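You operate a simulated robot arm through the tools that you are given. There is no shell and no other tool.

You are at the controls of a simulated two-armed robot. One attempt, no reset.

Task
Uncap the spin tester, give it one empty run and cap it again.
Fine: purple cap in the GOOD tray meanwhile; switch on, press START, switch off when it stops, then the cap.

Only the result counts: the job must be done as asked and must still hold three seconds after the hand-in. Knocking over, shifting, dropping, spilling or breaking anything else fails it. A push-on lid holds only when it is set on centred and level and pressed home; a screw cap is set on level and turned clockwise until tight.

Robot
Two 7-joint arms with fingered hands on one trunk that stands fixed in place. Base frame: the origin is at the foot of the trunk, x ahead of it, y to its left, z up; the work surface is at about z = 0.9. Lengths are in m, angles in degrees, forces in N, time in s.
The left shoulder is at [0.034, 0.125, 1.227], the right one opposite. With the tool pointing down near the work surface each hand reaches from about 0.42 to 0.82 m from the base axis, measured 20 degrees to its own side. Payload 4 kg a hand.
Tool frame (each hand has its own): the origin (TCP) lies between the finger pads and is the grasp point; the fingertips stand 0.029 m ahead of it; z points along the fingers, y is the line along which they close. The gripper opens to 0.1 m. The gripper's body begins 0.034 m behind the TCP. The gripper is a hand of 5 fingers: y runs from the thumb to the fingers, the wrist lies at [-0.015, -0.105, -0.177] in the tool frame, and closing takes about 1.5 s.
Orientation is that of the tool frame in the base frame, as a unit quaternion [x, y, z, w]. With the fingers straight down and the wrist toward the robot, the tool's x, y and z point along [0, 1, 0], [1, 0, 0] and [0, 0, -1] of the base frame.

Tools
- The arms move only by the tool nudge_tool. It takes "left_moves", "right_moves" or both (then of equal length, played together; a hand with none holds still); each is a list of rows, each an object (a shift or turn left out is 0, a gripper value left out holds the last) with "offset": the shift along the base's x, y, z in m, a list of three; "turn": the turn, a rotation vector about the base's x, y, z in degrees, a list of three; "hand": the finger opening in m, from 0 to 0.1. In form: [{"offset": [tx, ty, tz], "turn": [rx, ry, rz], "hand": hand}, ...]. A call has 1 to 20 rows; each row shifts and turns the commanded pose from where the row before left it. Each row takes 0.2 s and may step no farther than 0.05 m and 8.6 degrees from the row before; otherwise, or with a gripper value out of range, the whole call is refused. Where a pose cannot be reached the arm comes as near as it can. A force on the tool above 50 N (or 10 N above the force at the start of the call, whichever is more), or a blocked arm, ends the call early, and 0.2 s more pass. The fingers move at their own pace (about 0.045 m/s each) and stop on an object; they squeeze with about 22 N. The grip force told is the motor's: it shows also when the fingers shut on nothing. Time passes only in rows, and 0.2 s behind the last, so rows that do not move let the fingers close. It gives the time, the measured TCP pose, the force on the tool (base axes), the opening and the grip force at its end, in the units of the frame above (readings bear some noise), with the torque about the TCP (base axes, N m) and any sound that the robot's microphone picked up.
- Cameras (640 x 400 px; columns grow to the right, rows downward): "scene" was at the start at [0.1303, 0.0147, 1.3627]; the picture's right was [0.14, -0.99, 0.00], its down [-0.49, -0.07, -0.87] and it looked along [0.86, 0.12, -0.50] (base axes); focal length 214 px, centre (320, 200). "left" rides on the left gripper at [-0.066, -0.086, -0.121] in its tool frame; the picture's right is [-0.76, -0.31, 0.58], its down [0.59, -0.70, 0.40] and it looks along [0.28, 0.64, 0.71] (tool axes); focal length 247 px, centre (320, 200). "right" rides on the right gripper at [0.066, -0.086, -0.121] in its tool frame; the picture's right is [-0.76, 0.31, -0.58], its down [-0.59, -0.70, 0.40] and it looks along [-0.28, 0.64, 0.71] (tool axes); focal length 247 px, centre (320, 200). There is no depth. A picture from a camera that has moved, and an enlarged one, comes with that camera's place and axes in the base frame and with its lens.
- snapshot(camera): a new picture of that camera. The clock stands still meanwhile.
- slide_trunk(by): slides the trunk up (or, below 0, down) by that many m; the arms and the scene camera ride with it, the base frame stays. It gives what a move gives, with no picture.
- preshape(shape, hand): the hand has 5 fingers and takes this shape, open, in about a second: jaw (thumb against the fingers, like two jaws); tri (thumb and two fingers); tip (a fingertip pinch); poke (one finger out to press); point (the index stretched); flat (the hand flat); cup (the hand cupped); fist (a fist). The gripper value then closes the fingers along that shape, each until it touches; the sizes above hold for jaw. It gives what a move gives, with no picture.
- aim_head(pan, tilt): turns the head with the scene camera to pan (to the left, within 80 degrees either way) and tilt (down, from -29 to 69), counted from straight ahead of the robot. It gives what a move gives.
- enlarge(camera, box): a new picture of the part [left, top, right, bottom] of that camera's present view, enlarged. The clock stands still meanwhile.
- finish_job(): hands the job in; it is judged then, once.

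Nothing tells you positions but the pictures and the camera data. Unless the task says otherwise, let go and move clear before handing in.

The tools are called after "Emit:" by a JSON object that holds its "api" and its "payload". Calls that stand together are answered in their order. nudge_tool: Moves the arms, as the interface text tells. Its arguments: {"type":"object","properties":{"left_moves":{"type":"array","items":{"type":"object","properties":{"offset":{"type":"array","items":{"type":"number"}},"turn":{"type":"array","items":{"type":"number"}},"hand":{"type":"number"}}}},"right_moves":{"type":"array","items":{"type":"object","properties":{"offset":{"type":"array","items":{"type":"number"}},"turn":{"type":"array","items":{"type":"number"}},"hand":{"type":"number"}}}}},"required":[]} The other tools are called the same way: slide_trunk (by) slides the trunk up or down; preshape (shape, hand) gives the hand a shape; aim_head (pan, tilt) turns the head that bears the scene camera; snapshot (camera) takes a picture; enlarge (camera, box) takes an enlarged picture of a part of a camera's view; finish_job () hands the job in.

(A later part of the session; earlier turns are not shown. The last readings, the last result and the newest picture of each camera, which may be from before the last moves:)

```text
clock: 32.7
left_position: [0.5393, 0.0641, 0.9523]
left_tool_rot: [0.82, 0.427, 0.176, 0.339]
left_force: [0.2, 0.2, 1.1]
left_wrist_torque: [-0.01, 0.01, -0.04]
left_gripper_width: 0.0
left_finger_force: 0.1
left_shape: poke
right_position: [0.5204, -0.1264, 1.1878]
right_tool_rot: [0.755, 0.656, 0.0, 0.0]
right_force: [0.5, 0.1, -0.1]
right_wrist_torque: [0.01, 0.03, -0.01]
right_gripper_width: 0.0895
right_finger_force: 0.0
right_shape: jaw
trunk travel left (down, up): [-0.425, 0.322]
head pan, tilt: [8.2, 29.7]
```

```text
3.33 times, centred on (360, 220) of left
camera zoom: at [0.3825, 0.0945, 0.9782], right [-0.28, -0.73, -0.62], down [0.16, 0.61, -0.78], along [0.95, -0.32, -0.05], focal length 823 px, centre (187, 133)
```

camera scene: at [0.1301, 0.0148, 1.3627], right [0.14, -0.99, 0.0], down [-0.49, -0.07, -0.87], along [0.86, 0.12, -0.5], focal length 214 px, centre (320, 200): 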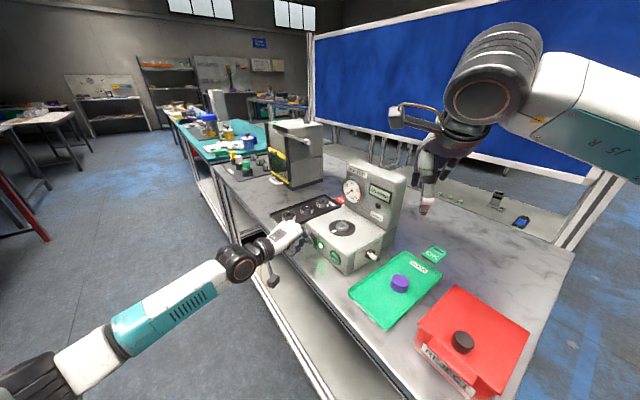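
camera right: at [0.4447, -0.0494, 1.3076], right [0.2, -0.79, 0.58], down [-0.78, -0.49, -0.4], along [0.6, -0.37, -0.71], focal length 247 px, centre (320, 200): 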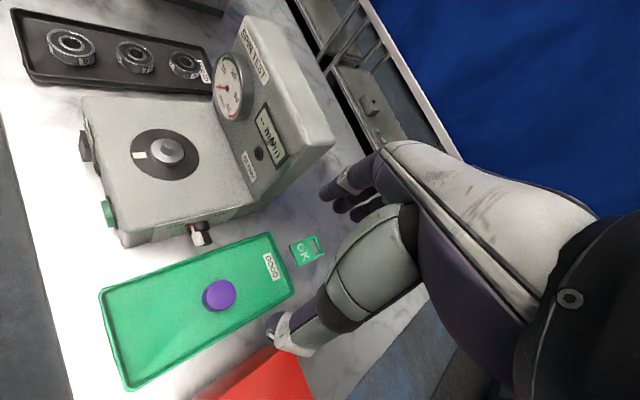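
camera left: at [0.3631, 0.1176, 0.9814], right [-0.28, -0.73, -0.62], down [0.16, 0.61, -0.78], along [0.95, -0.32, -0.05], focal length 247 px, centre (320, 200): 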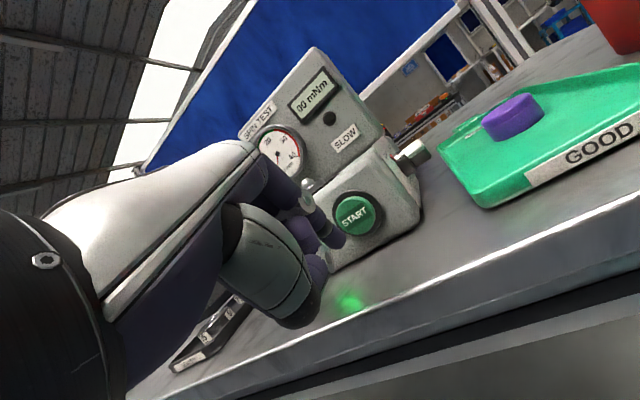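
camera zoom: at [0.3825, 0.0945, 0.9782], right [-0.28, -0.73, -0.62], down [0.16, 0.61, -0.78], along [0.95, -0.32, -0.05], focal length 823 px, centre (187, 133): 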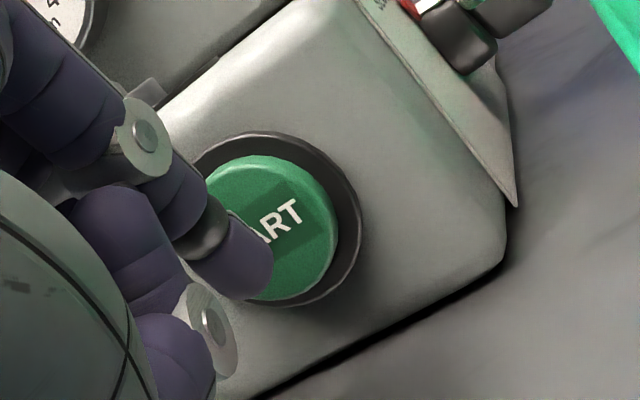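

Close to START; small centring shift, then press gently in steps.

Emit:
{"api": "nudge_tool", "payload": {"left_moves": [{"offset": [-0.002, -0.0022, 0.003]}, {"offset": [0.003, -0.0027, 0]}, {"offset": [0.0022, -0.002, 0]}, {}]}}

Emit:
{"api": "enlarge", "payload": {"camera": "right", "box": [70, 180, 120, 230]}}

Emit:
{"api": "enlarge", "payload": {"camera": "scene", "box": [300, 230, 350, 280]}}

```text
clock: 33.7
left_position: [0.5429, 0.0568, 0.9557]
left_tool_rot: [0.819, 0.427, 0.176, 0.34]
left_force: [-1.0, 0.8, 0.8]
left_wrist_torque: [0.04, 0.0, -0.01]
left_gripper_width: 0.0
left_finger_force: 0.1
left_shape: poke
right_position: [0.5201, -0.1256, 1.1863]
right_tool_rot: [0.755, 0.656, 0.0, -0.001]
right_force: [-0.5, 0.3, -0.3]
right_wrist_torque: [0.0, 0.01, 0.01]
right_gripper_width: 0.0898
right_finger_force: 0.0
right_shape: jaw
trunk travel left (down, up): [-0.425, 0.322]
head pan, tilt: [8.2, 29.7]
```

```text
8.00 times, centred on (95, 205) of right
camera zoom: at [0.4447, -0.0494, 1.3076], right [0.2, -0.79, 0.58], down [-0.78, -0.49, -0.4], along [0.6, -0.37, -0.71], focal length 1976 px, centre (2120, 160)
```

zoom: 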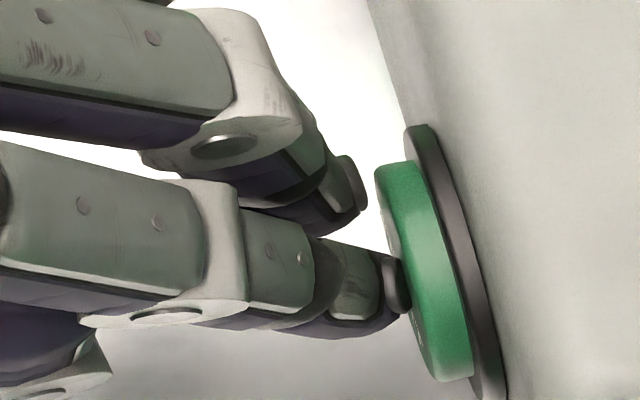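

```text
8.00 times, centred on (325, 255) of scene
camera zoom: at [0.1301, 0.0147, 1.3627], right [0.14, -0.99, 0.0], down [-0.49, -0.07, -0.87], along [0.86, 0.12, -0.5], focal length 1716 px, centre (280, -240)
```

zoom: 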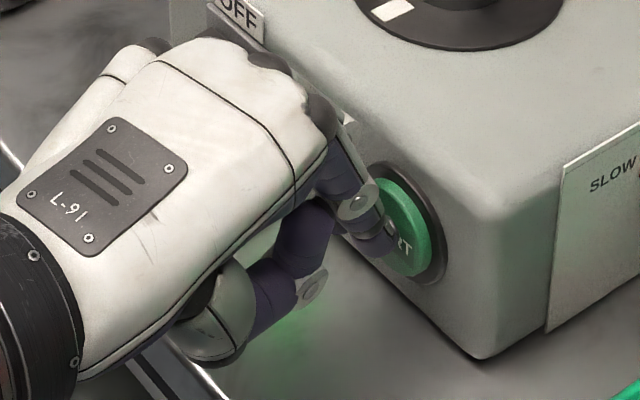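

Just touching the button. Pressing in a few more millimetres, then backing off.

Emit:
{"api": "nudge_tool", "payload": {"left_moves": [{"offset": [0.0015, -0.0013, 0]}, {"offset": [0.0015, -0.0013, 0]}, {}]}}

Emit:
{"api": "enlarge", "payload": {"camera": "scene", "box": [300, 150, 420, 270]}}

Emit:
{"api": "enlarge", "payload": {"camera": "right", "box": [70, 180, 120, 230]}}

```text
clock: 34.5
left_position: [0.5472, 0.0548, 0.9566]
left_tool_rot: [0.819, 0.427, 0.176, 0.339]
left_force: [-5.0, 2.6, 1.0]
left_wrist_torque: [0.04, 0.04, -0.05]
left_gripper_width: 0.0002
left_finger_force: 0.1
left_shape: poke
right_position: [0.5206, -0.1265, 1.1873]
right_tool_rot: [0.754, 0.656, 0.0, 0.0]
right_force: [-1.2, 0.4, -0.6]
right_wrist_torque: [-0.02, -0.05, 0.03]
right_gripper_width: 0.0897
right_finger_force: 0.1
right_shape: jaw
trunk travel left (down, up): [-0.425, 0.322]
head pan, tilt: [8.2, 29.7]
heard: click
```

```text
3.33 times, centred on (360, 210) of scene
camera zoom: at [0.1295, 0.015, 1.3628], right [0.14, -0.99, 0.0], down [-0.49, -0.07, -0.87], along [0.86, 0.12, -0.5], focal length 715 px, centre (187, 167)
```

zoom: 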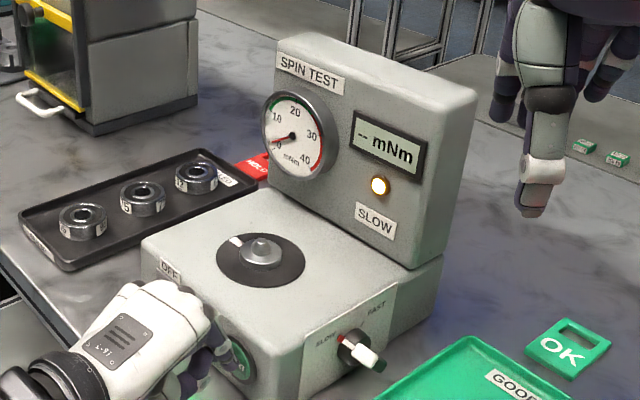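

```text
8.00 times, centred on (95, 205) of right
camera zoom: at [0.4441, -0.0491, 1.3078], right [0.2, -0.79, 0.58], down [-0.78, -0.49, -0.4], along [0.6, -0.37, -0.71], focal length 1976 px, centre (2120, 160)
```

zoom: 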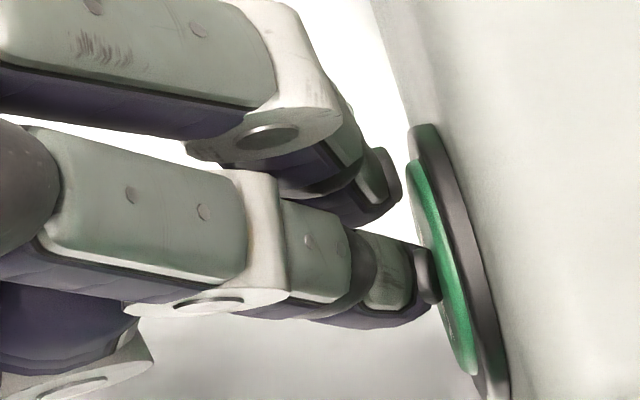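

The run has started: amber lamp on and the spindle mark is moving. I'll back off and stage in front of the rocker's OFF half while it runs.

Emit:
{"api": "nudge_tool", "payload": {"left_moves": [{"offset": [-0.0149, 0.0134, 0]}, {"offset": [-0.0149, 0.0134, 0]}, {"offset": [0.0219, 0.0227, 0.003]}, {"offset": [0.0219, 0.0227, 0.003]}, {"offset": [0.0219, 0.0227, 0.003]}, {}]}}

Emit:
{"api": "enlarge", "payload": {"camera": "scene", "box": [300, 150, 420, 270]}}

Emit:
{"api": "enlarge", "payload": {"camera": "right", "box": [70, 115, 120, 165]}}

Emit:
{"api": "enlarge", "payload": {"camera": "scene", "box": [310, 228, 335, 253]}}

```text
clock: 35.9
left_position: [0.5816, 0.1493, 0.9667]
left_tool_rot: [0.819, 0.428, 0.177, 0.34]
left_force: [0.4, -0.5, -0.3]
left_wrist_torque: [0.0, 0.0, -0.03]
left_gripper_width: 0.0
left_finger_force: 0.1
left_shape: poke
right_position: [0.5196, -0.126, 1.1862]
right_tool_rot: [0.755, 0.656, 0.0, 0.0]
right_force: [0.3, 0.5, 0.0]
right_wrist_torque: [0.0, -0.01, 0.0]
right_gripper_width: 0.0898
right_finger_force: 0.0
right_shape: jaw
trunk travel left (down, up): [-0.425, 0.322]
head pan, tilt: [8.2, 29.7]
```

```text
3.33 times, centred on (360, 210) of scene
camera zoom: at [0.13, 0.0145, 1.3627], right [0.14, -0.99, 0.0], down [-0.49, -0.07, -0.87], along [0.86, 0.12, -0.5], focal length 715 px, centre (187, 167)
```

zoom: 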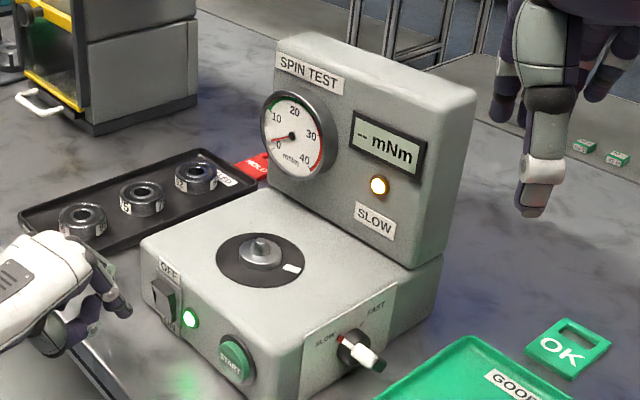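

```text
8.00 times, centred on (95, 140) of right
camera zoom: at [0.4446, -0.0496, 1.3076], right [0.2, -0.79, 0.58], down [-0.78, -0.49, -0.4], along [0.6, -0.37, -0.71], focal length 1976 px, centre (2120, 680)
```

zoom: 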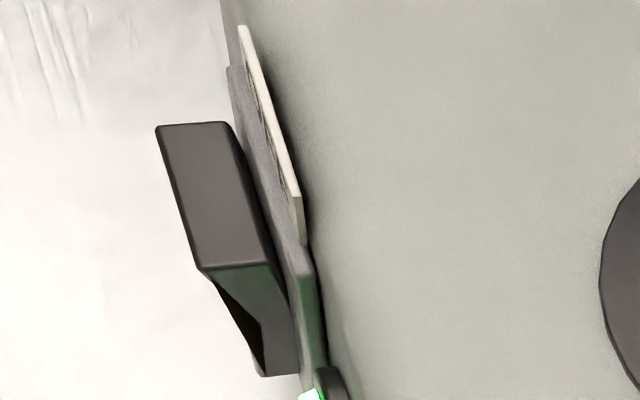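

```text
16.00 times, centred on (322, 240) of scene
camera zoom: at [0.13, 0.0145, 1.3627], right [0.14, -0.99, 0.0], down [-0.49, -0.07, -0.87], along [0.86, 0.12, -0.5], focal length 3432 px, centre (280, -448)
```

zoom: 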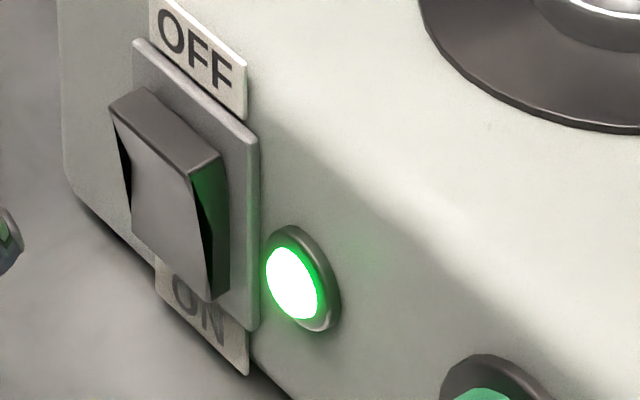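

The spindle is rotating slowly. I'll wait with the hands still and watch for the stop.

Emit:
{"api": "nudge_tool", "payload": {"left_moves": [{}, {}, {}, {}, {}, {}, {}, {}, {}, {}]}}

Emit:
{"api": "enlarge", "payload": {"camera": "scene", "box": [300, 150, 420, 270]}}

```text
clock: 38.1
left_position: [0.5831, 0.1487, 0.9662]
left_tool_rot: [0.819, 0.427, 0.176, 0.34]
left_force: [-0.1, -0.1, -0.2]
left_wrist_torque: [-0.01, 0.0, 0.01]
left_gripper_width: 0.0
left_finger_force: 0.1
left_shape: poke
right_position: [0.5202, -0.1257, 1.188]
right_tool_rot: [0.755, 0.656, 0.0, 0.001]
right_force: [-0.1, 0.4, -0.7]
right_wrist_torque: [-0.01, 0.03, 0.01]
right_gripper_width: 0.0897
right_finger_force: 0.2
right_shape: jaw
trunk travel left (down, up): [-0.425, 0.322]
head pan, tilt: [8.2, 29.7]
```

```text
3.33 times, centred on (360, 210) of scene
camera zoom: at [0.1303, 0.0147, 1.3627], right [0.14, -0.99, 0.0], down [-0.49, -0.07, -0.87], along [0.86, 0.12, -0.5], focal length 715 px, centre (187, 167)
```

zoom: 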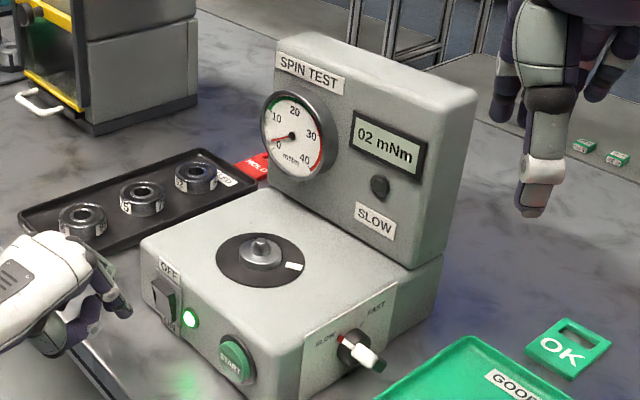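

The amber lamp is off and the display shows "02 mNm". I'll wait another second and check that the spindle mark stands still.

Emit:
{"api": "enlarge", "payload": {"camera": "scene", "box": [325, 210, 365, 250]}}

Emit:
{"api": "nudge_tool", "payload": {"left_moves": [{}, {}, {}, {}, {}, {}]}}

Emit:
{"api": "enlarge", "payload": {"camera": "scene", "box": [325, 210, 365, 250]}}

Emit:
{"api": "enlarge", "payload": {"camera": "left", "box": [310, 190, 400, 270]}}

Emit:
{"api": "enlarge", "payload": {"camera": "right", "box": [10, 90, 130, 190]}}

Emit:
{"api": "enlarge", "payload": {"camera": "scene", "box": [295, 225, 335, 265]}}

```text
10.00 times, centred on (345, 230) of scene
camera zoom: at [0.1303, 0.0147, 1.3627], right [0.14, -0.99, 0.0], down [-0.49, -0.07, -0.87], along [0.86, 0.12, -0.5], focal length 2145 px, centre (70, -100)
```

zoom: 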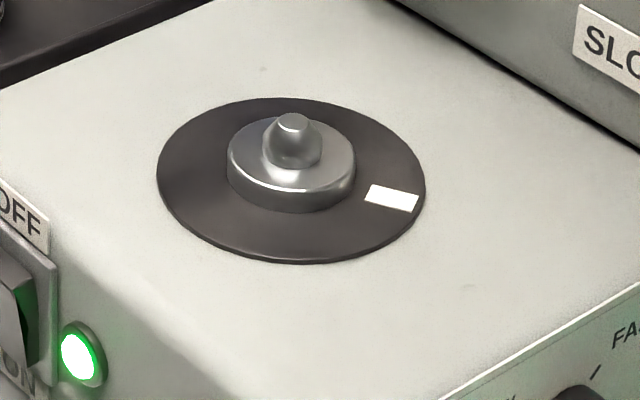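

```text
clock: 39.5
left_position: [0.583, 0.1482, 0.9651]
left_tool_rot: [0.82, 0.426, 0.176, 0.34]
left_force: [-1.0, 0.0, 0.3]
left_wrist_torque: [0.0, 0.03, 0.01]
left_gripper_width: 0.0
left_finger_force: 0.1
left_shape: poke
right_position: [0.5213, -0.1254, 1.1866]
right_tool_rot: [0.754, 0.656, 0.0, -0.001]
right_force: [0.5, -0.2, -0.6]
right_wrist_torque: [0.02, 0.0, -0.01]
right_gripper_width: 0.0897
right_finger_force: 0.1
right_shape: jaw
trunk travel left (down, up): [-0.425, 0.322]
head pan, tilt: [8.2, 29.7]
```

```text
10.00 times, centred on (345, 230) of scene
camera zoom: at [0.1303, 0.0147, 1.3627], right [0.14, -0.99, 0.0], down [-0.49, -0.07, -0.87], along [0.86, 0.12, -0.5], focal length 2145 px, centre (70, -100)
```

zoom: 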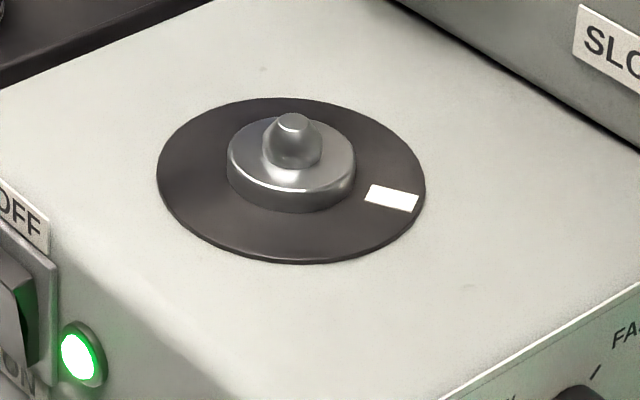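

```text
5.00 times, centred on (355, 230) of left
camera zoom: at [0.4256, 0.1789, 0.9924], right [-0.28, -0.73, -0.62], down [0.16, 0.61, -0.78], along [0.95, -0.32, -0.05], focal length 1235 px, centre (145, 50)
```

zoom: 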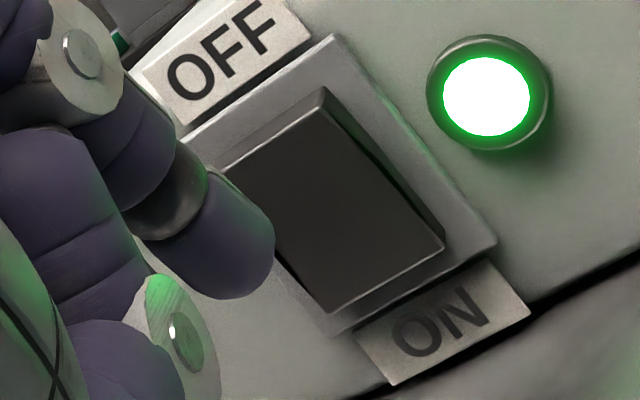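

```text
4.00 times, centred on (70, 140) of right
camera zoom: at [0.4449, -0.0495, 1.3075], right [0.2, -0.79, 0.58], down [-0.78, -0.49, -0.4], along [0.6, -0.37, -0.71], focal length 988 px, centre (1320, 440)
```

zoom: 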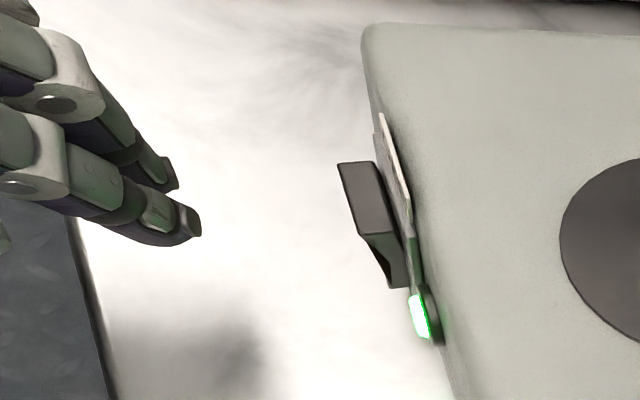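

```text
10.00 times, centred on (315, 245) of scene
camera zoom: at [0.1303, 0.0147, 1.3627], right [0.14, -0.99, 0.0], down [-0.49, -0.07, -0.87], along [0.86, 0.12, -0.5], focal length 2145 px, centre (370, -250)
```

zoom: 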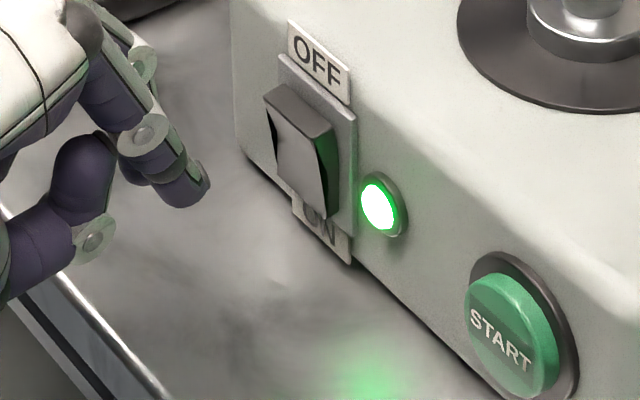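

Spindle is stopped (mark unchanged). I'll now approach the OFF half of the rocker.

Emit:
{"api": "nudge_tool", "payload": {"left_moves": [{"offset": [0.0089, -0.008, 0]}, {"offset": [0.0082, -0.0074, 0]}, {}, {}]}}

Emit:
{"api": "enlarge", "payload": {"camera": "right", "box": [70, 115, 120, 165]}}

Emit:
{"api": "enlarge", "payload": {"camera": "scene", "box": [310, 228, 335, 253]}}

Emit:
{"api": "enlarge", "payload": {"camera": "left", "box": [310, 190, 400, 270]}}

```text
clock: 40.5
left_position: [0.6007, 0.1331, 0.9649]
left_tool_rot: [0.82, 0.427, 0.176, 0.339]
left_force: [-0.5, 0.5, -0.4]
left_wrist_torque: [0.01, -0.02, 0.01]
left_gripper_width: 0.0
left_finger_force: 0.0
left_shape: poke
right_position: [0.5199, -0.1259, 1.1873]
right_tool_rot: [0.755, 0.656, 0.0, 0.0]
right_force: [-0.6, 1.1, 0.0]
right_wrist_torque: [0.04, -0.01, 0.01]
right_gripper_width: 0.0897
right_finger_force: 0.1
right_shape: jaw
trunk travel left (down, up): [-0.425, 0.322]
head pan, tilt: [8.2, 29.7]
```

```text
8.00 times, centred on (95, 140) of right
camera zoom: at [0.4449, -0.0495, 1.3075], right [0.2, -0.79, 0.58], down [-0.78, -0.49, -0.4], along [0.6, -0.37, -0.71], focal length 1976 px, centre (2120, 680)
```

zoom: 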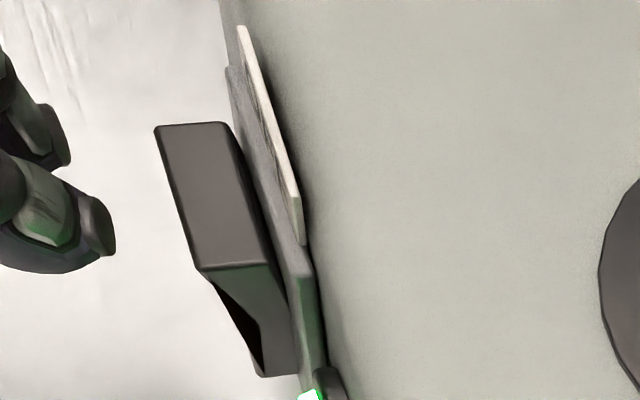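

```text
16.00 times, centred on (322, 240) of scene
camera zoom: at [0.1303, 0.0146, 1.3627], right [0.14, -0.99, 0.0], down [-0.49, -0.07, -0.87], along [0.86, 0.12, -0.5], focal length 3432 px, centre (280, -448)
```

zoom: 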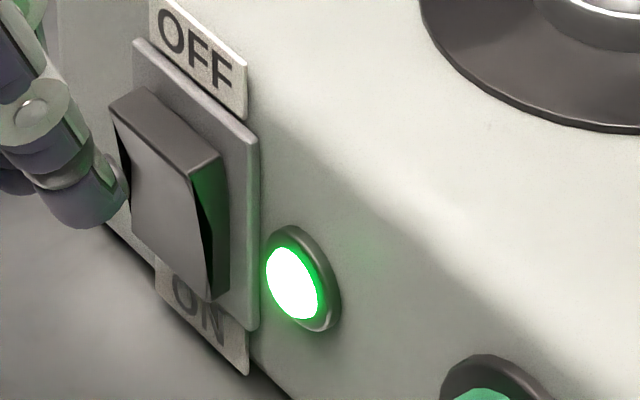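

```text
5.00 times, centred on (355, 230) of left
camera zoom: at [0.4436, 0.1633, 0.9919], right [-0.28, -0.73, -0.62], down [0.16, 0.61, -0.78], along [0.95, -0.32, -0.05], focal length 1235 px, centre (145, 50)
```

zoom: 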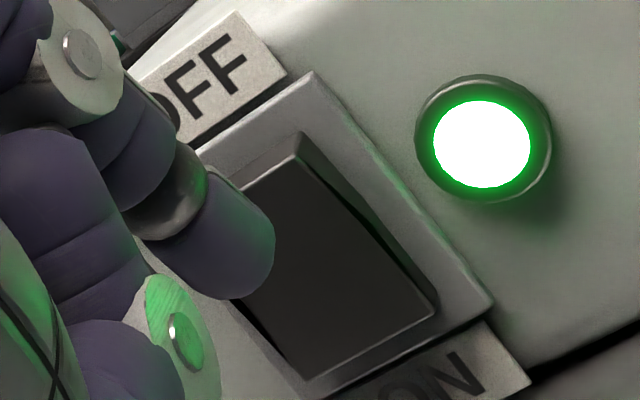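

Alignment on the OFF half looks right, about 8 mm to contact. Pressing in gently.

Emit:
{"api": "nudge_tool", "payload": {"left_moves": [{"offset": [0.003, -0.0027, 0]}, {"offset": [0.003, -0.0027, 0]}, {"offset": [0.0015, -0.0013, 0]}, {}]}}

Emit:
{"api": "enlarge", "payload": {"camera": "scene", "box": [310, 228, 335, 253]}}

```text
clock: 41.5
left_position: [0.6077, 0.126, 0.9641]
left_tool_rot: [0.82, 0.427, 0.176, 0.339]
left_force: [-1.8, 1.5, -0.3]
left_wrist_torque: [0.0, 0.05, 0.0]
left_gripper_width: 0.0
left_finger_force: 0.0
left_shape: poke
right_position: [0.5206, -0.1257, 1.1873]
right_tool_rot: [0.755, 0.656, 0.0, 0.0]
right_force: [0.4, -0.1, 0.2]
right_wrist_torque: [-0.02, -0.02, -0.01]
right_gripper_width: 0.0896
right_finger_force: 0.1
right_shape: jaw
trunk travel left (down, up): [-0.425, 0.322]
head pan, tilt: [8.2, 29.7]
```

```text
16.00 times, centred on (322, 240) of scene
camera zoom: at [0.13, 0.0149, 1.3627], right [0.14, -0.99, 0.0], down [-0.49, -0.07, -0.87], along [0.86, 0.12, -0.5], focal length 3432 px, centre (280, -448)
```

zoom: 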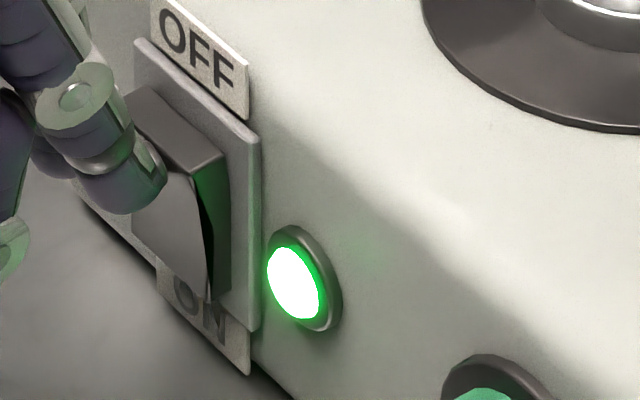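

In contact with the OFF half (about 2 N), no click yet. Pressing a bit further.

Emit:
{"api": "nudge_tool", "payload": {"left_moves": [{"offset": [0.0013, -0.0012, 0]}, {}]}}

```text
clock: 42.1
left_position: [0.6098, 0.1247, 0.9651]
left_tool_rot: [0.819, 0.427, 0.177, 0.34]
left_force: [-1.8, 1.6, 1.0]
left_wrist_torque: [0.04, 0.04, 0.0]
left_gripper_width: 0.0
left_finger_force: 0.0
left_shape: poke
right_position: [0.52, -0.1264, 1.1867]
right_tool_rot: [0.755, 0.656, 0.0, 0.0]
right_force: [-0.3, 0.0, -0.1]
right_wrist_torque: [0.01, 0.03, 0.0]
right_gripper_width: 0.09
right_finger_force: 0.0
right_shape: jaw
trunk travel left (down, up): [-0.425, 0.322]
head pan, tilt: [8.2, 29.7]
heard: click
```

Click heard. I'll back the left hand off and verify that the power is off.

Emit:
{"api": "nudge_tool", "payload": {"left_moves": [{"offset": [-0.0149, 0.0134, 0]}, {"offset": [-0.0149, 0.0134, 0]}, {"offset": [-0.0149, 0.0134, 0.005]}, {}]}}

Emit:
{"api": "enlarge", "payload": {"camera": "scene", "box": [300, 150, 420, 270]}}

Emit:
{"api": "enlarge", "payload": {"camera": "scene", "box": [310, 228, 335, 253]}}

Emit:
{"api": "snapshot", "payload": {"camera": "right"}}

```text
clock: 43.1
left_position: [0.563, 0.1636, 0.9706]
left_tool_rot: [0.82, 0.427, 0.176, 0.339]
left_force: [-0.1, 0.8, 0.4]
left_wrist_torque: [0.03, 0.0, -0.02]
left_gripper_width: 0.0
left_finger_force: 0.0
left_shape: poke
right_position: [0.5197, -0.1258, 1.1864]
right_tool_rot: [0.755, 0.656, -0.001, -0.001]
right_force: [-0.7, -0.5, 0.3]
right_wrist_torque: [-0.01, -0.01, 0.0]
right_gripper_width: 0.0897
right_finger_force: 0.1
right_shape: jaw
trunk travel left (down, up): [-0.425, 0.322]
head pan, tilt: [8.2, 29.7]
```

```text
3.33 times, centred on (360, 210) of scene
camera zoom: at [0.1306, 0.0145, 1.3626], right [0.14, -0.99, 0.0], down [-0.49, -0.07, -0.87], along [0.86, 0.12, -0.5], focal length 715 px, centre (187, 167)
```

zoom: 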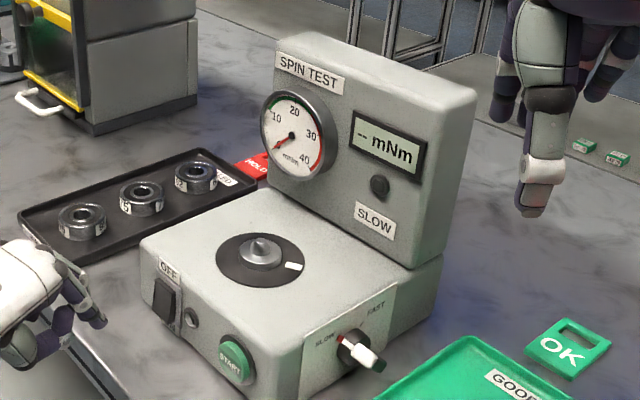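

```text
16.00 times, centred on (322, 240) of scene
camera zoom: at [0.1306, 0.0145, 1.3626], right [0.14, -0.99, 0.0], down [-0.49, -0.07, -0.87], along [0.86, 0.12, -0.5], focal length 3432 px, centre (280, -448)
```

zoom: 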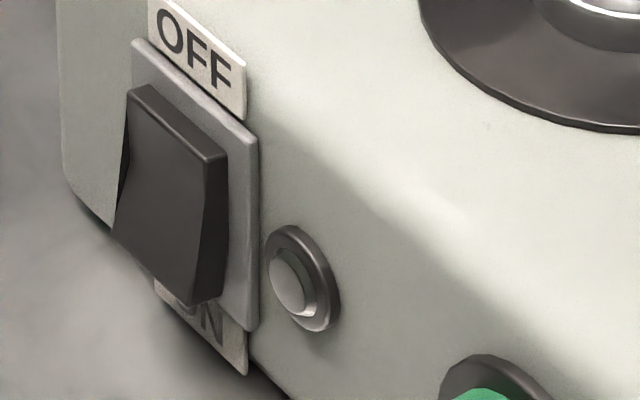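

```text
taken
camera right: at [0.4452, -0.0497, 1.3074], right [0.2, -0.79, 0.58], down [-0.78, -0.49, -0.4], along [0.6, -0.37, -0.71], focal length 247 px, centre (320, 200)
```

right: 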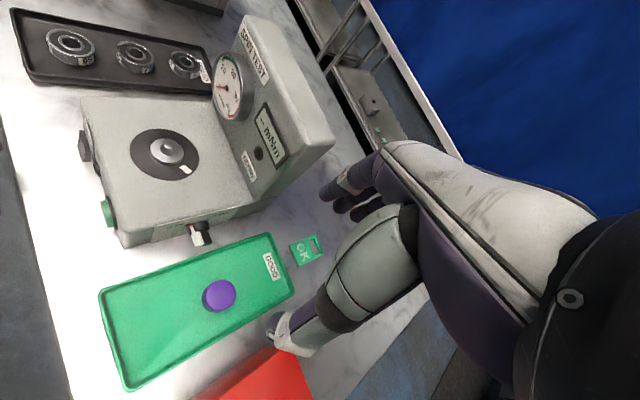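

The tester is off (lamp dark, display "--"). I'll withdraw the left hand, and lower the right hand back over the cap in the tray.

Emit:
{"api": "nudge_tool", "payload": {"left_moves": [{"offset": [-0.02, 0.015, 0.03]}, {"offset": [-0.02, 0.015, 0.03]}, {"offset": [-0.02, 0.015, 0.03]}, {"offset": [-0.02, 0.015, 0.03]}, {"offset": [0, 0.015, 0.02]}, {}, {}, {}], "right_moves": [{"offset": [0, 0, -0.04]}, {"offset": [0, 0, -0.04]}, {"offset": [0, 0, -0.04]}, {"offset": [0, 0, -0.04]}, {"offset": [0, 0, -0.03]}, {"offset": [0, 0, -0.02]}, {}, {}]}}

Emit:
{"api": "snapshot", "payload": {"camera": "scene"}}

Emit:
{"api": "snapshot", "payload": {"camera": "right"}}

Emit:
{"api": "snapshot", "payload": {"camera": "left"}}

```text
clock: 44.9
left_position: [0.4832, 0.2395, 1.11]
left_tool_rot: [0.82, 0.427, 0.176, 0.34]
left_force: [0.0, -1.1, -0.3]
left_wrist_torque: [0.0, -0.02, 0.0]
left_gripper_width: 0.0
left_finger_force: 0.1
left_shape: poke
right_position: [0.5214, -0.1243, 0.9799]
right_tool_rot: [0.755, 0.656, 0.0, 0.0]
right_force: [-0.4, -0.7, -0.7]
right_wrist_torque: [0.01, 0.01, 0.0]
right_gripper_width: 0.0897
right_finger_force: 0.0
right_shape: jaw
trunk travel left (down, up): [-0.425, 0.322]
head pan, tilt: [8.2, 29.7]
```

```text
taken
camera scene: at [0.1303, 0.0147, 1.3627], right [0.14, -0.99, 0.0], down [-0.49, -0.07, -0.87], along [0.86, 0.12, -0.5], focal length 214 px, centre (320, 200)
```

scene: 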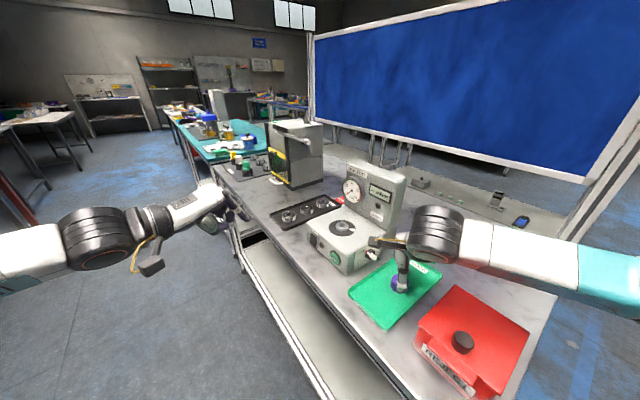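

```text
taken
camera right: at [0.4455, -0.0473, 1.0992], right [0.2, -0.79, 0.58], down [-0.78, -0.49, -0.4], along [0.6, -0.37, -0.71], focal length 247 px, centre (320, 200)
```

right: 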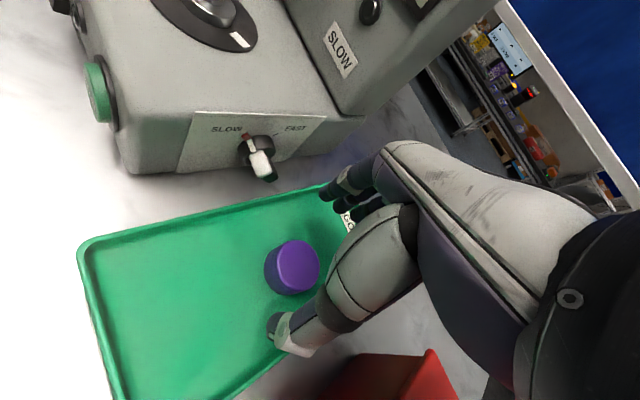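

```text
taken
camera left: at [0.3256, 0.27, 1.1365], right [-0.28, -0.73, -0.62], down [0.16, 0.61, -0.78], along [0.95, -0.32, -0.05], focal length 247 px, centre (320, 200)
```

left: 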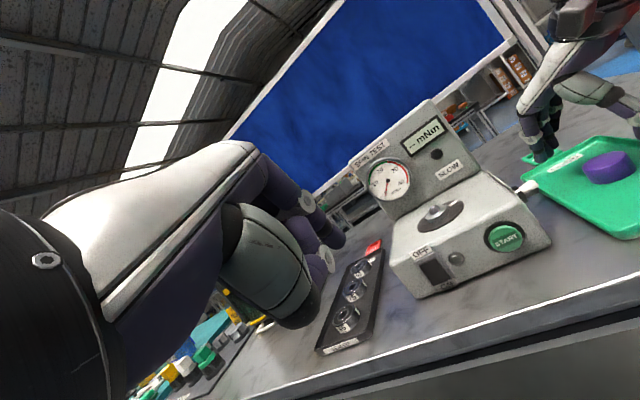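

The hand is over the cap as before. Lowering the remaining 4 cm to the same grasp pose and closing.

Emit:
{"api": "nudge_tool", "payload": {"right_moves": [{"offset": [0, 0, -0.015]}, {"offset": [0, 0, -0.015]}, {"offset": [0, 0, -0.0095]}, {}, {"hand": 0.02}, {"hand": 0.02}, {"hand": 0.02}, {"hand": 0.02}, {"hand": 0.02}, {"hand": 0.02}, {"hand": 0.02}, {"hand": 0.02}]}}

Emit:
{"api": "enlarge", "payload": {"camera": "right", "box": [240, 170, 400, 330]}}

Emit:
{"api": "enlarge", "payload": {"camera": "scene", "box": [340, 200, 480, 340]}}

```text
clock: 47.5
left_position: [0.4836, 0.24, 1.1094]
left_tool_rot: [0.819, 0.428, 0.177, 0.339]
left_force: [0.4, 0.0, -0.6]
left_wrist_torque: [-0.02, 0.01, 0.0]
left_gripper_width: 0.0
left_finger_force: 0.0
left_shape: poke
right_position: [0.5212, -0.1239, 0.939]
right_tool_rot: [0.755, 0.656, 0.0, 0.0]
right_force: [-0.2, -0.2, -0.2]
right_wrist_torque: [0.01, -0.02, 0.0]
right_gripper_width: 0.032
right_finger_force: 22.1
right_shape: jaw
trunk travel left (down, up): [-0.425, 0.322]
head pan, tilt: [8.2, 29.7]
```

```text
2.50 times, centred on (320, 250) of right
camera zoom: at [0.4454, -0.0478, 1.0597], right [0.2, -0.79, 0.58], down [-0.78, -0.49, -0.4], along [0.6, -0.37, -0.71], focal length 617 px, centre (320, 75)
```

zoom: 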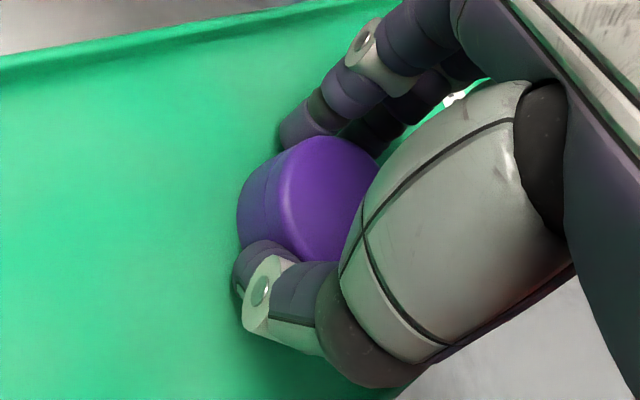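

```text
2.86 times, centred on (410, 270) of scene
camera zoom: at [0.1303, 0.0147, 1.3627], right [0.14, -0.99, 0.0], down [-0.49, -0.07, -0.87], along [0.86, 0.12, -0.5], focal length 613 px, centre (63, 0)
```

zoom: 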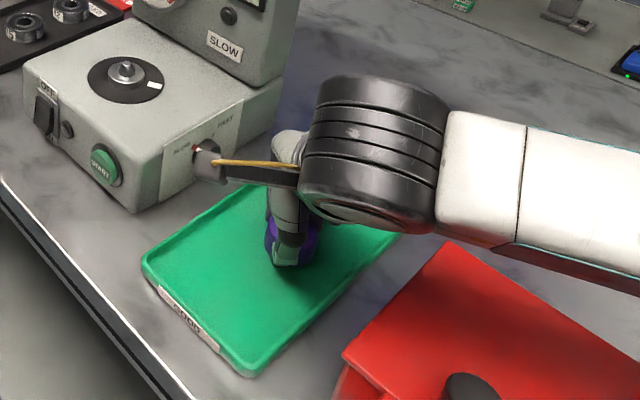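

Cap regripped (it settled about 3 mm toward the thumb compared with the first grasp, which I'll correct). Lifting and carrying back over the spindle.

Emit:
{"api": "nudge_tool", "payload": {"right_moves": [{"offset": [0, 0, 0.01]}, {"offset": [0, 0, 0.03]}, {"offset": [0, 0, 0.04]}, {"offset": [0, 0, 0.04]}, {"offset": [0, 0, 0.04]}, {"offset": [0, 0, 0.04]}, {"offset": [0, 0, 0.04]}, {"offset": [0, 0, 0.008]}, {"offset": [0.0203, 0.0245, 0], "turn": [0, 0, 7.5]}, {"offset": [0.0203, 0.0245, 0], "turn": [0, 0, 7.5]}, {"offset": [0.0203, 0.0245, 0], "turn": [0, 0, 7.5]}, {"offset": [0.0203, 0.0245, 0], "turn": [0, 0, 7.5]}, {"offset": [0.0203, 0.0245, 0], "turn": [0, 0, 7.5]}, {"offset": [0.0203, 0.0245, 0], "turn": [0, 0, 7.5]}, {}, {}]}}

Emit:
{"api": "snapshot", "payload": {"camera": "right"}}

Emit:
{"api": "enlarge", "payload": {"camera": "scene", "box": [300, 150, 420, 270]}}

Emit:
{"api": "snapshot", "payload": {"camera": "left"}}

```text
clock: 50.9
left_position: [0.4831, 0.2405, 1.1099]
left_tool_rot: [0.819, 0.427, 0.176, 0.34]
left_force: [-0.5, 0.0, 0.7]
left_wrist_torque: [0.03, 0.0, 0.01]
left_gripper_width: 0.0002
left_finger_force: 0.0
left_shape: poke
right_position: [0.6434, 0.0232, 1.1872]
right_tool_rot: [0.446, 0.895, -0.001, 0.0]
right_force: [0.2, -0.2, -0.9]
right_wrist_torque: [0.02, -0.02, -0.02]
right_gripper_width: 0.0318
right_finger_force: 21.7
right_shape: jaw
trunk travel left (down, up): [-0.425, 0.322]
head pan, tilt: [8.2, 29.7]
```

```text
taken
camera right: at [0.5347, 0.0234, 1.3079], right [0.7, -0.42, 0.58], down [-0.21, -0.89, -0.4], along [0.68, 0.16, -0.71], focal length 247 px, centre (320, 200)
```

right: 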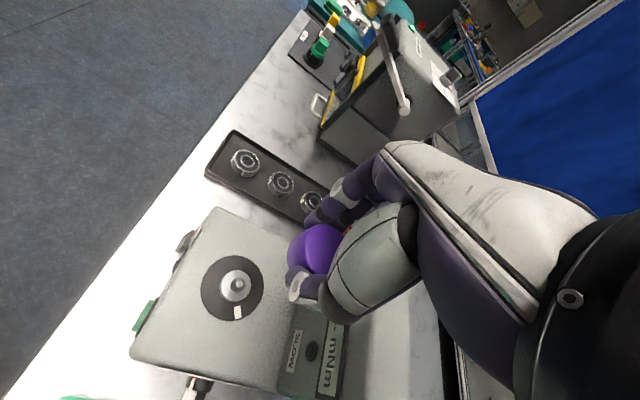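

```text
3.33 times, centred on (360, 210) of scene
camera zoom: at [0.1307, 0.0152, 1.3626], right [0.14, -0.99, 0.0], down [-0.49, -0.07, -0.87], along [0.86, 0.12, -0.5], focal length 715 px, centre (187, 167)
```

zoom: 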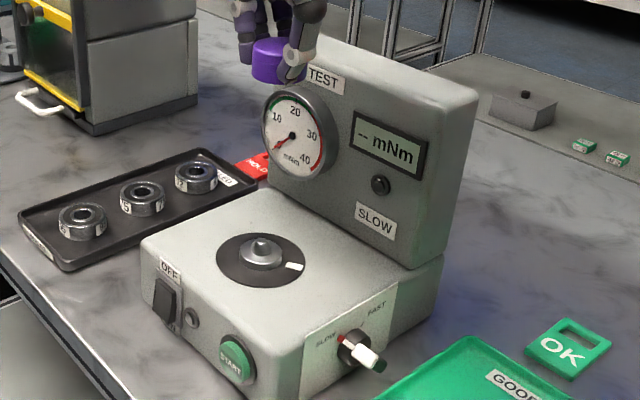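

```text
taken
camera left: at [0.326, 0.2704, 1.1361], right [-0.28, -0.73, -0.62], down [0.16, 0.61, -0.78], along [0.95, -0.32, -0.05], focal length 247 px, centre (320, 200)
```

left: 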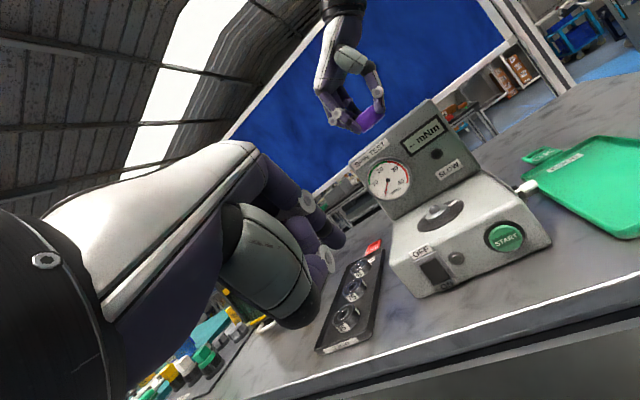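

The cap is level above the spindle. I'll apply the small correction and descend to about 2 cm above the hub for a visual check.

Emit:
{"api": "nudge_tool", "payload": {"right_moves": [{"offset": [0.0012, 0.0035, -0.03]}, {"offset": [0, 0, -0.035]}, {"offset": [0, 0, -0.035]}, {"offset": [0, 0, -0.03]}, {}, {}]}}

Emit:
{"api": "enlarge", "payload": {"camera": "right", "box": [220, 170, 400, 350]}}

Emit:
{"api": "enlarge", "payload": {"camera": "scene", "box": [310, 190, 380, 260]}}

Emit:
{"api": "enlarge", "payload": {"camera": "left", "box": [340, 100, 500, 260]}}

```text
clock: 52.3
left_position: [0.4832, 0.2403, 1.1108]
left_tool_rot: [0.819, 0.428, 0.176, 0.339]
left_force: [0.5, 0.1, 0.4]
left_wrist_torque: [0.02, 0.0, -0.01]
left_gripper_width: 0.0
left_finger_force: 0.1
left_shape: poke
right_position: [0.6416, 0.0264, 1.0551]
right_tool_rot: [0.446, 0.895, -0.001, 0.0]
right_force: [1.5, 0.7, 0.1]
right_wrist_torque: [-0.04, 0.02, 0.0]
right_gripper_width: 0.0318
right_finger_force: 22.1
right_shape: jaw
trunk travel left (down, up): [-0.425, 0.322]
head pan, tilt: [8.2, 29.7]
```

```text
2.22 times, centred on (310, 260) of right
camera zoom: at [0.5346, 0.0258, 1.1753], right [0.7, -0.42, 0.58], down [-0.21, -0.89, -0.4], along [0.68, 0.16, -0.71], focal length 549 px, centre (342, 67)
```

zoom: 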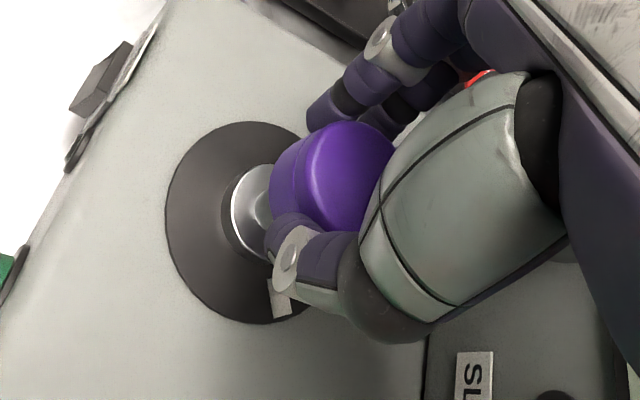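

```text
5.71 times, centred on (345, 225) of scene
camera zoom: at [0.1304, 0.0147, 1.3627], right [0.14, -0.99, 0.0], down [-0.49, -0.07, -0.87], along [0.86, 0.12, -0.5], focal length 1226 px, centre (177, 57)
```

zoom: 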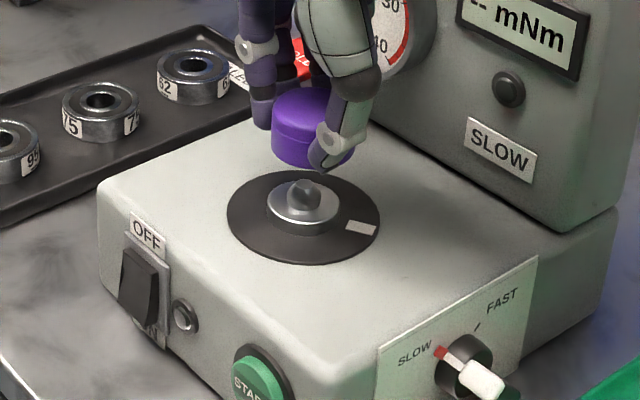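

```text
2.50 times, centred on (420, 180) of left
camera zoom: at [0.3258, 0.27, 1.1364], right [-0.28, -0.73, -0.62], down [0.16, 0.61, -0.78], along [0.95, -0.32, -0.05], focal length 617 px, centre (70, 250)
```

zoom: 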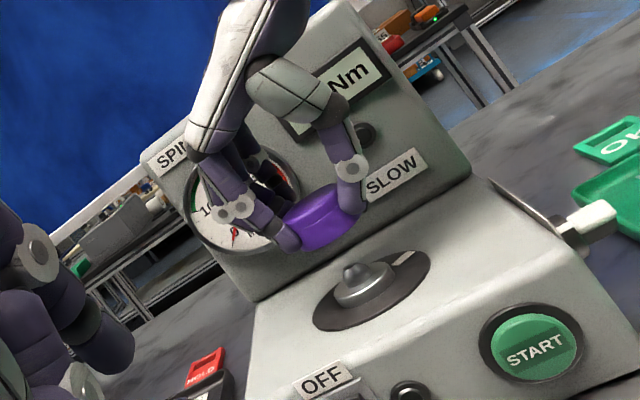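

Let me take the same crop of the right camera that I took at the first grasp, to compare the cap's place in the hand precisely.

Emit:
{"api": "enlarge", "payload": {"camera": "right", "box": [240, 170, 400, 330]}}

Emit:
{"api": "enlarge", "payload": {"camera": "scene", "box": [325, 195, 365, 235]}}

Emit:
{"api": "enlarge", "payload": {"camera": "left", "box": [395, 160, 455, 220]}}

```text
2.50 times, centred on (320, 250) of right
camera zoom: at [0.5346, 0.0258, 1.1753], right [0.7, -0.42, 0.58], down [-0.21, -0.89, -0.4], along [0.68, 0.16, -0.71], focal length 617 px, centre (320, 75)
```

zoom: 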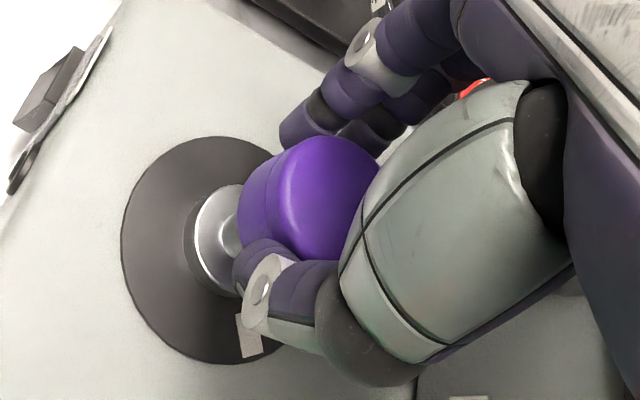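

```text
10.00 times, centred on (345, 215) of scene
camera zoom: at [0.1304, 0.0147, 1.3627], right [0.14, -0.99, 0.0], down [-0.49, -0.07, -0.87], along [0.86, 0.12, -0.5], focal length 2145 px, centre (70, 50)
```

zoom: 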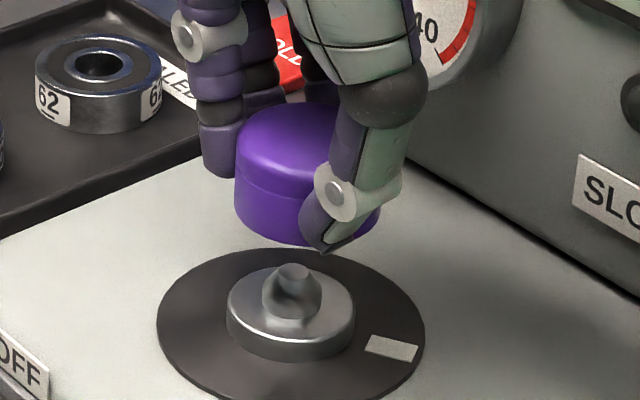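

```text
6.67 times, centred on (425, 190) of left
camera zoom: at [0.3258, 0.27, 1.1364], right [-0.28, -0.73, -0.62], down [0.16, 0.61, -0.78], along [0.95, -0.32, -0.05], focal length 1646 px, centre (-380, 267)
```

zoom: 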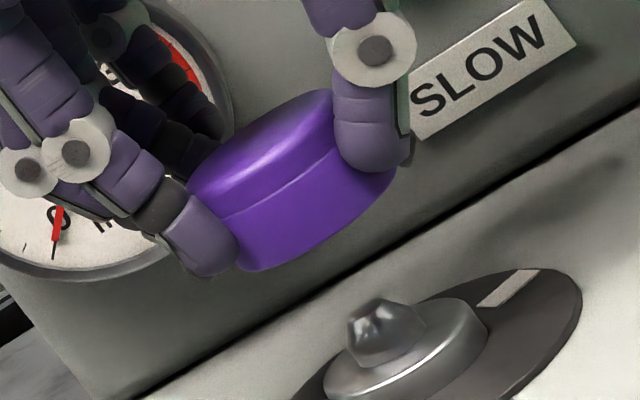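

Scene and left views both suggest the cap is about 2 mm too far toward −y. I'll shift +2 mm in y, descend another 15 mm and recheck.

Emit:
{"api": "nudge_tool", "payload": {"right_moves": [{"offset": [0, 0.002, 0]}, {"offset": [0, 0, -0.007]}, {"offset": [0, 0, -0.006]}, {}, {}]}}

Emit:
{"api": "enlarge", "payload": {"camera": "scene", "box": [325, 195, 365, 235]}}

Emit:
{"api": "enlarge", "payload": {"camera": "left", "box": [395, 160, 455, 220]}}

Emit:
{"api": "enlarge", "payload": {"camera": "right", "box": [240, 170, 400, 330]}}

```text
clock: 53.5
left_position: [0.4835, 0.2383, 1.11]
left_tool_rot: [0.82, 0.427, 0.176, 0.338]
left_force: [-0.9, -0.2, 0.2]
left_wrist_torque: [0.02, -0.01, 0.02]
left_gripper_width: 0.0001
left_finger_force: 0.2
left_shape: poke
right_position: [0.645, 0.0274, 1.0424]
right_tool_rot: [0.446, 0.895, 0.0, 0.0]
right_force: [0.3, 0.1, -0.3]
right_wrist_torque: [-0.01, 0.03, 0.01]
right_gripper_width: 0.0318
right_finger_force: 22.1
right_shape: jaw
trunk travel left (down, up): [-0.425, 0.322]
head pan, tilt: [8.2, 29.7]
```

```text
10.00 times, centred on (345, 215) of scene
camera zoom: at [0.1304, 0.0148, 1.3627], right [0.14, -0.99, 0.0], down [-0.49, -0.07, -0.87], along [0.86, 0.12, -0.5], focal length 2145 px, centre (70, 50)
```

zoom: 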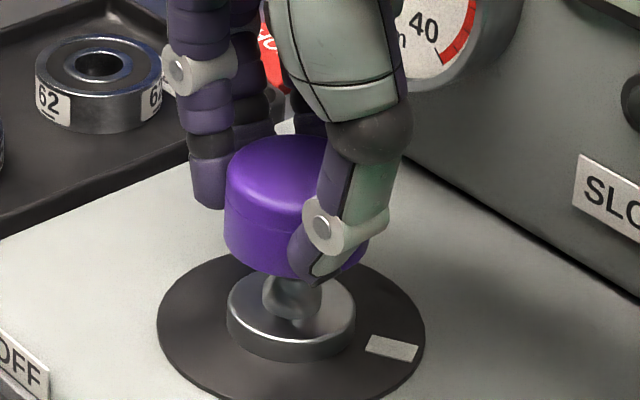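

```text
6.67 times, centred on (425, 190) of left
camera zoom: at [0.3258, 0.27, 1.1364], right [-0.28, -0.73, -0.62], down [0.16, 0.61, -0.78], along [0.95, -0.32, -0.05], focal length 1646 px, centre (-380, 267)
```

zoom: 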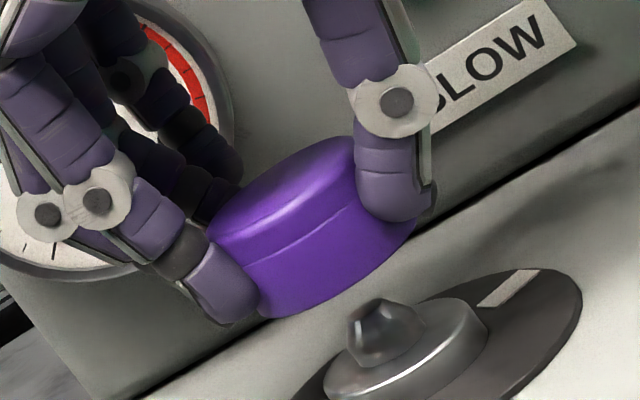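

```text
2.50 times, centred on (320, 250) of right
camera zoom: at [0.5358, 0.0285, 1.1634], right [0.7, -0.42, 0.58], down [-0.21, -0.89, -0.4], along [0.68, 0.16, -0.71], focal length 617 px, centre (320, 75)
```

zoom: 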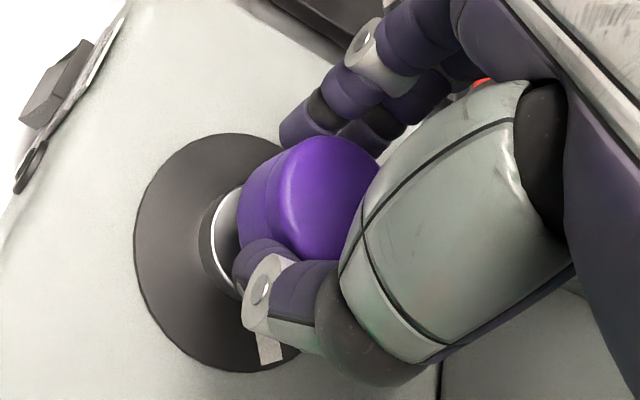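

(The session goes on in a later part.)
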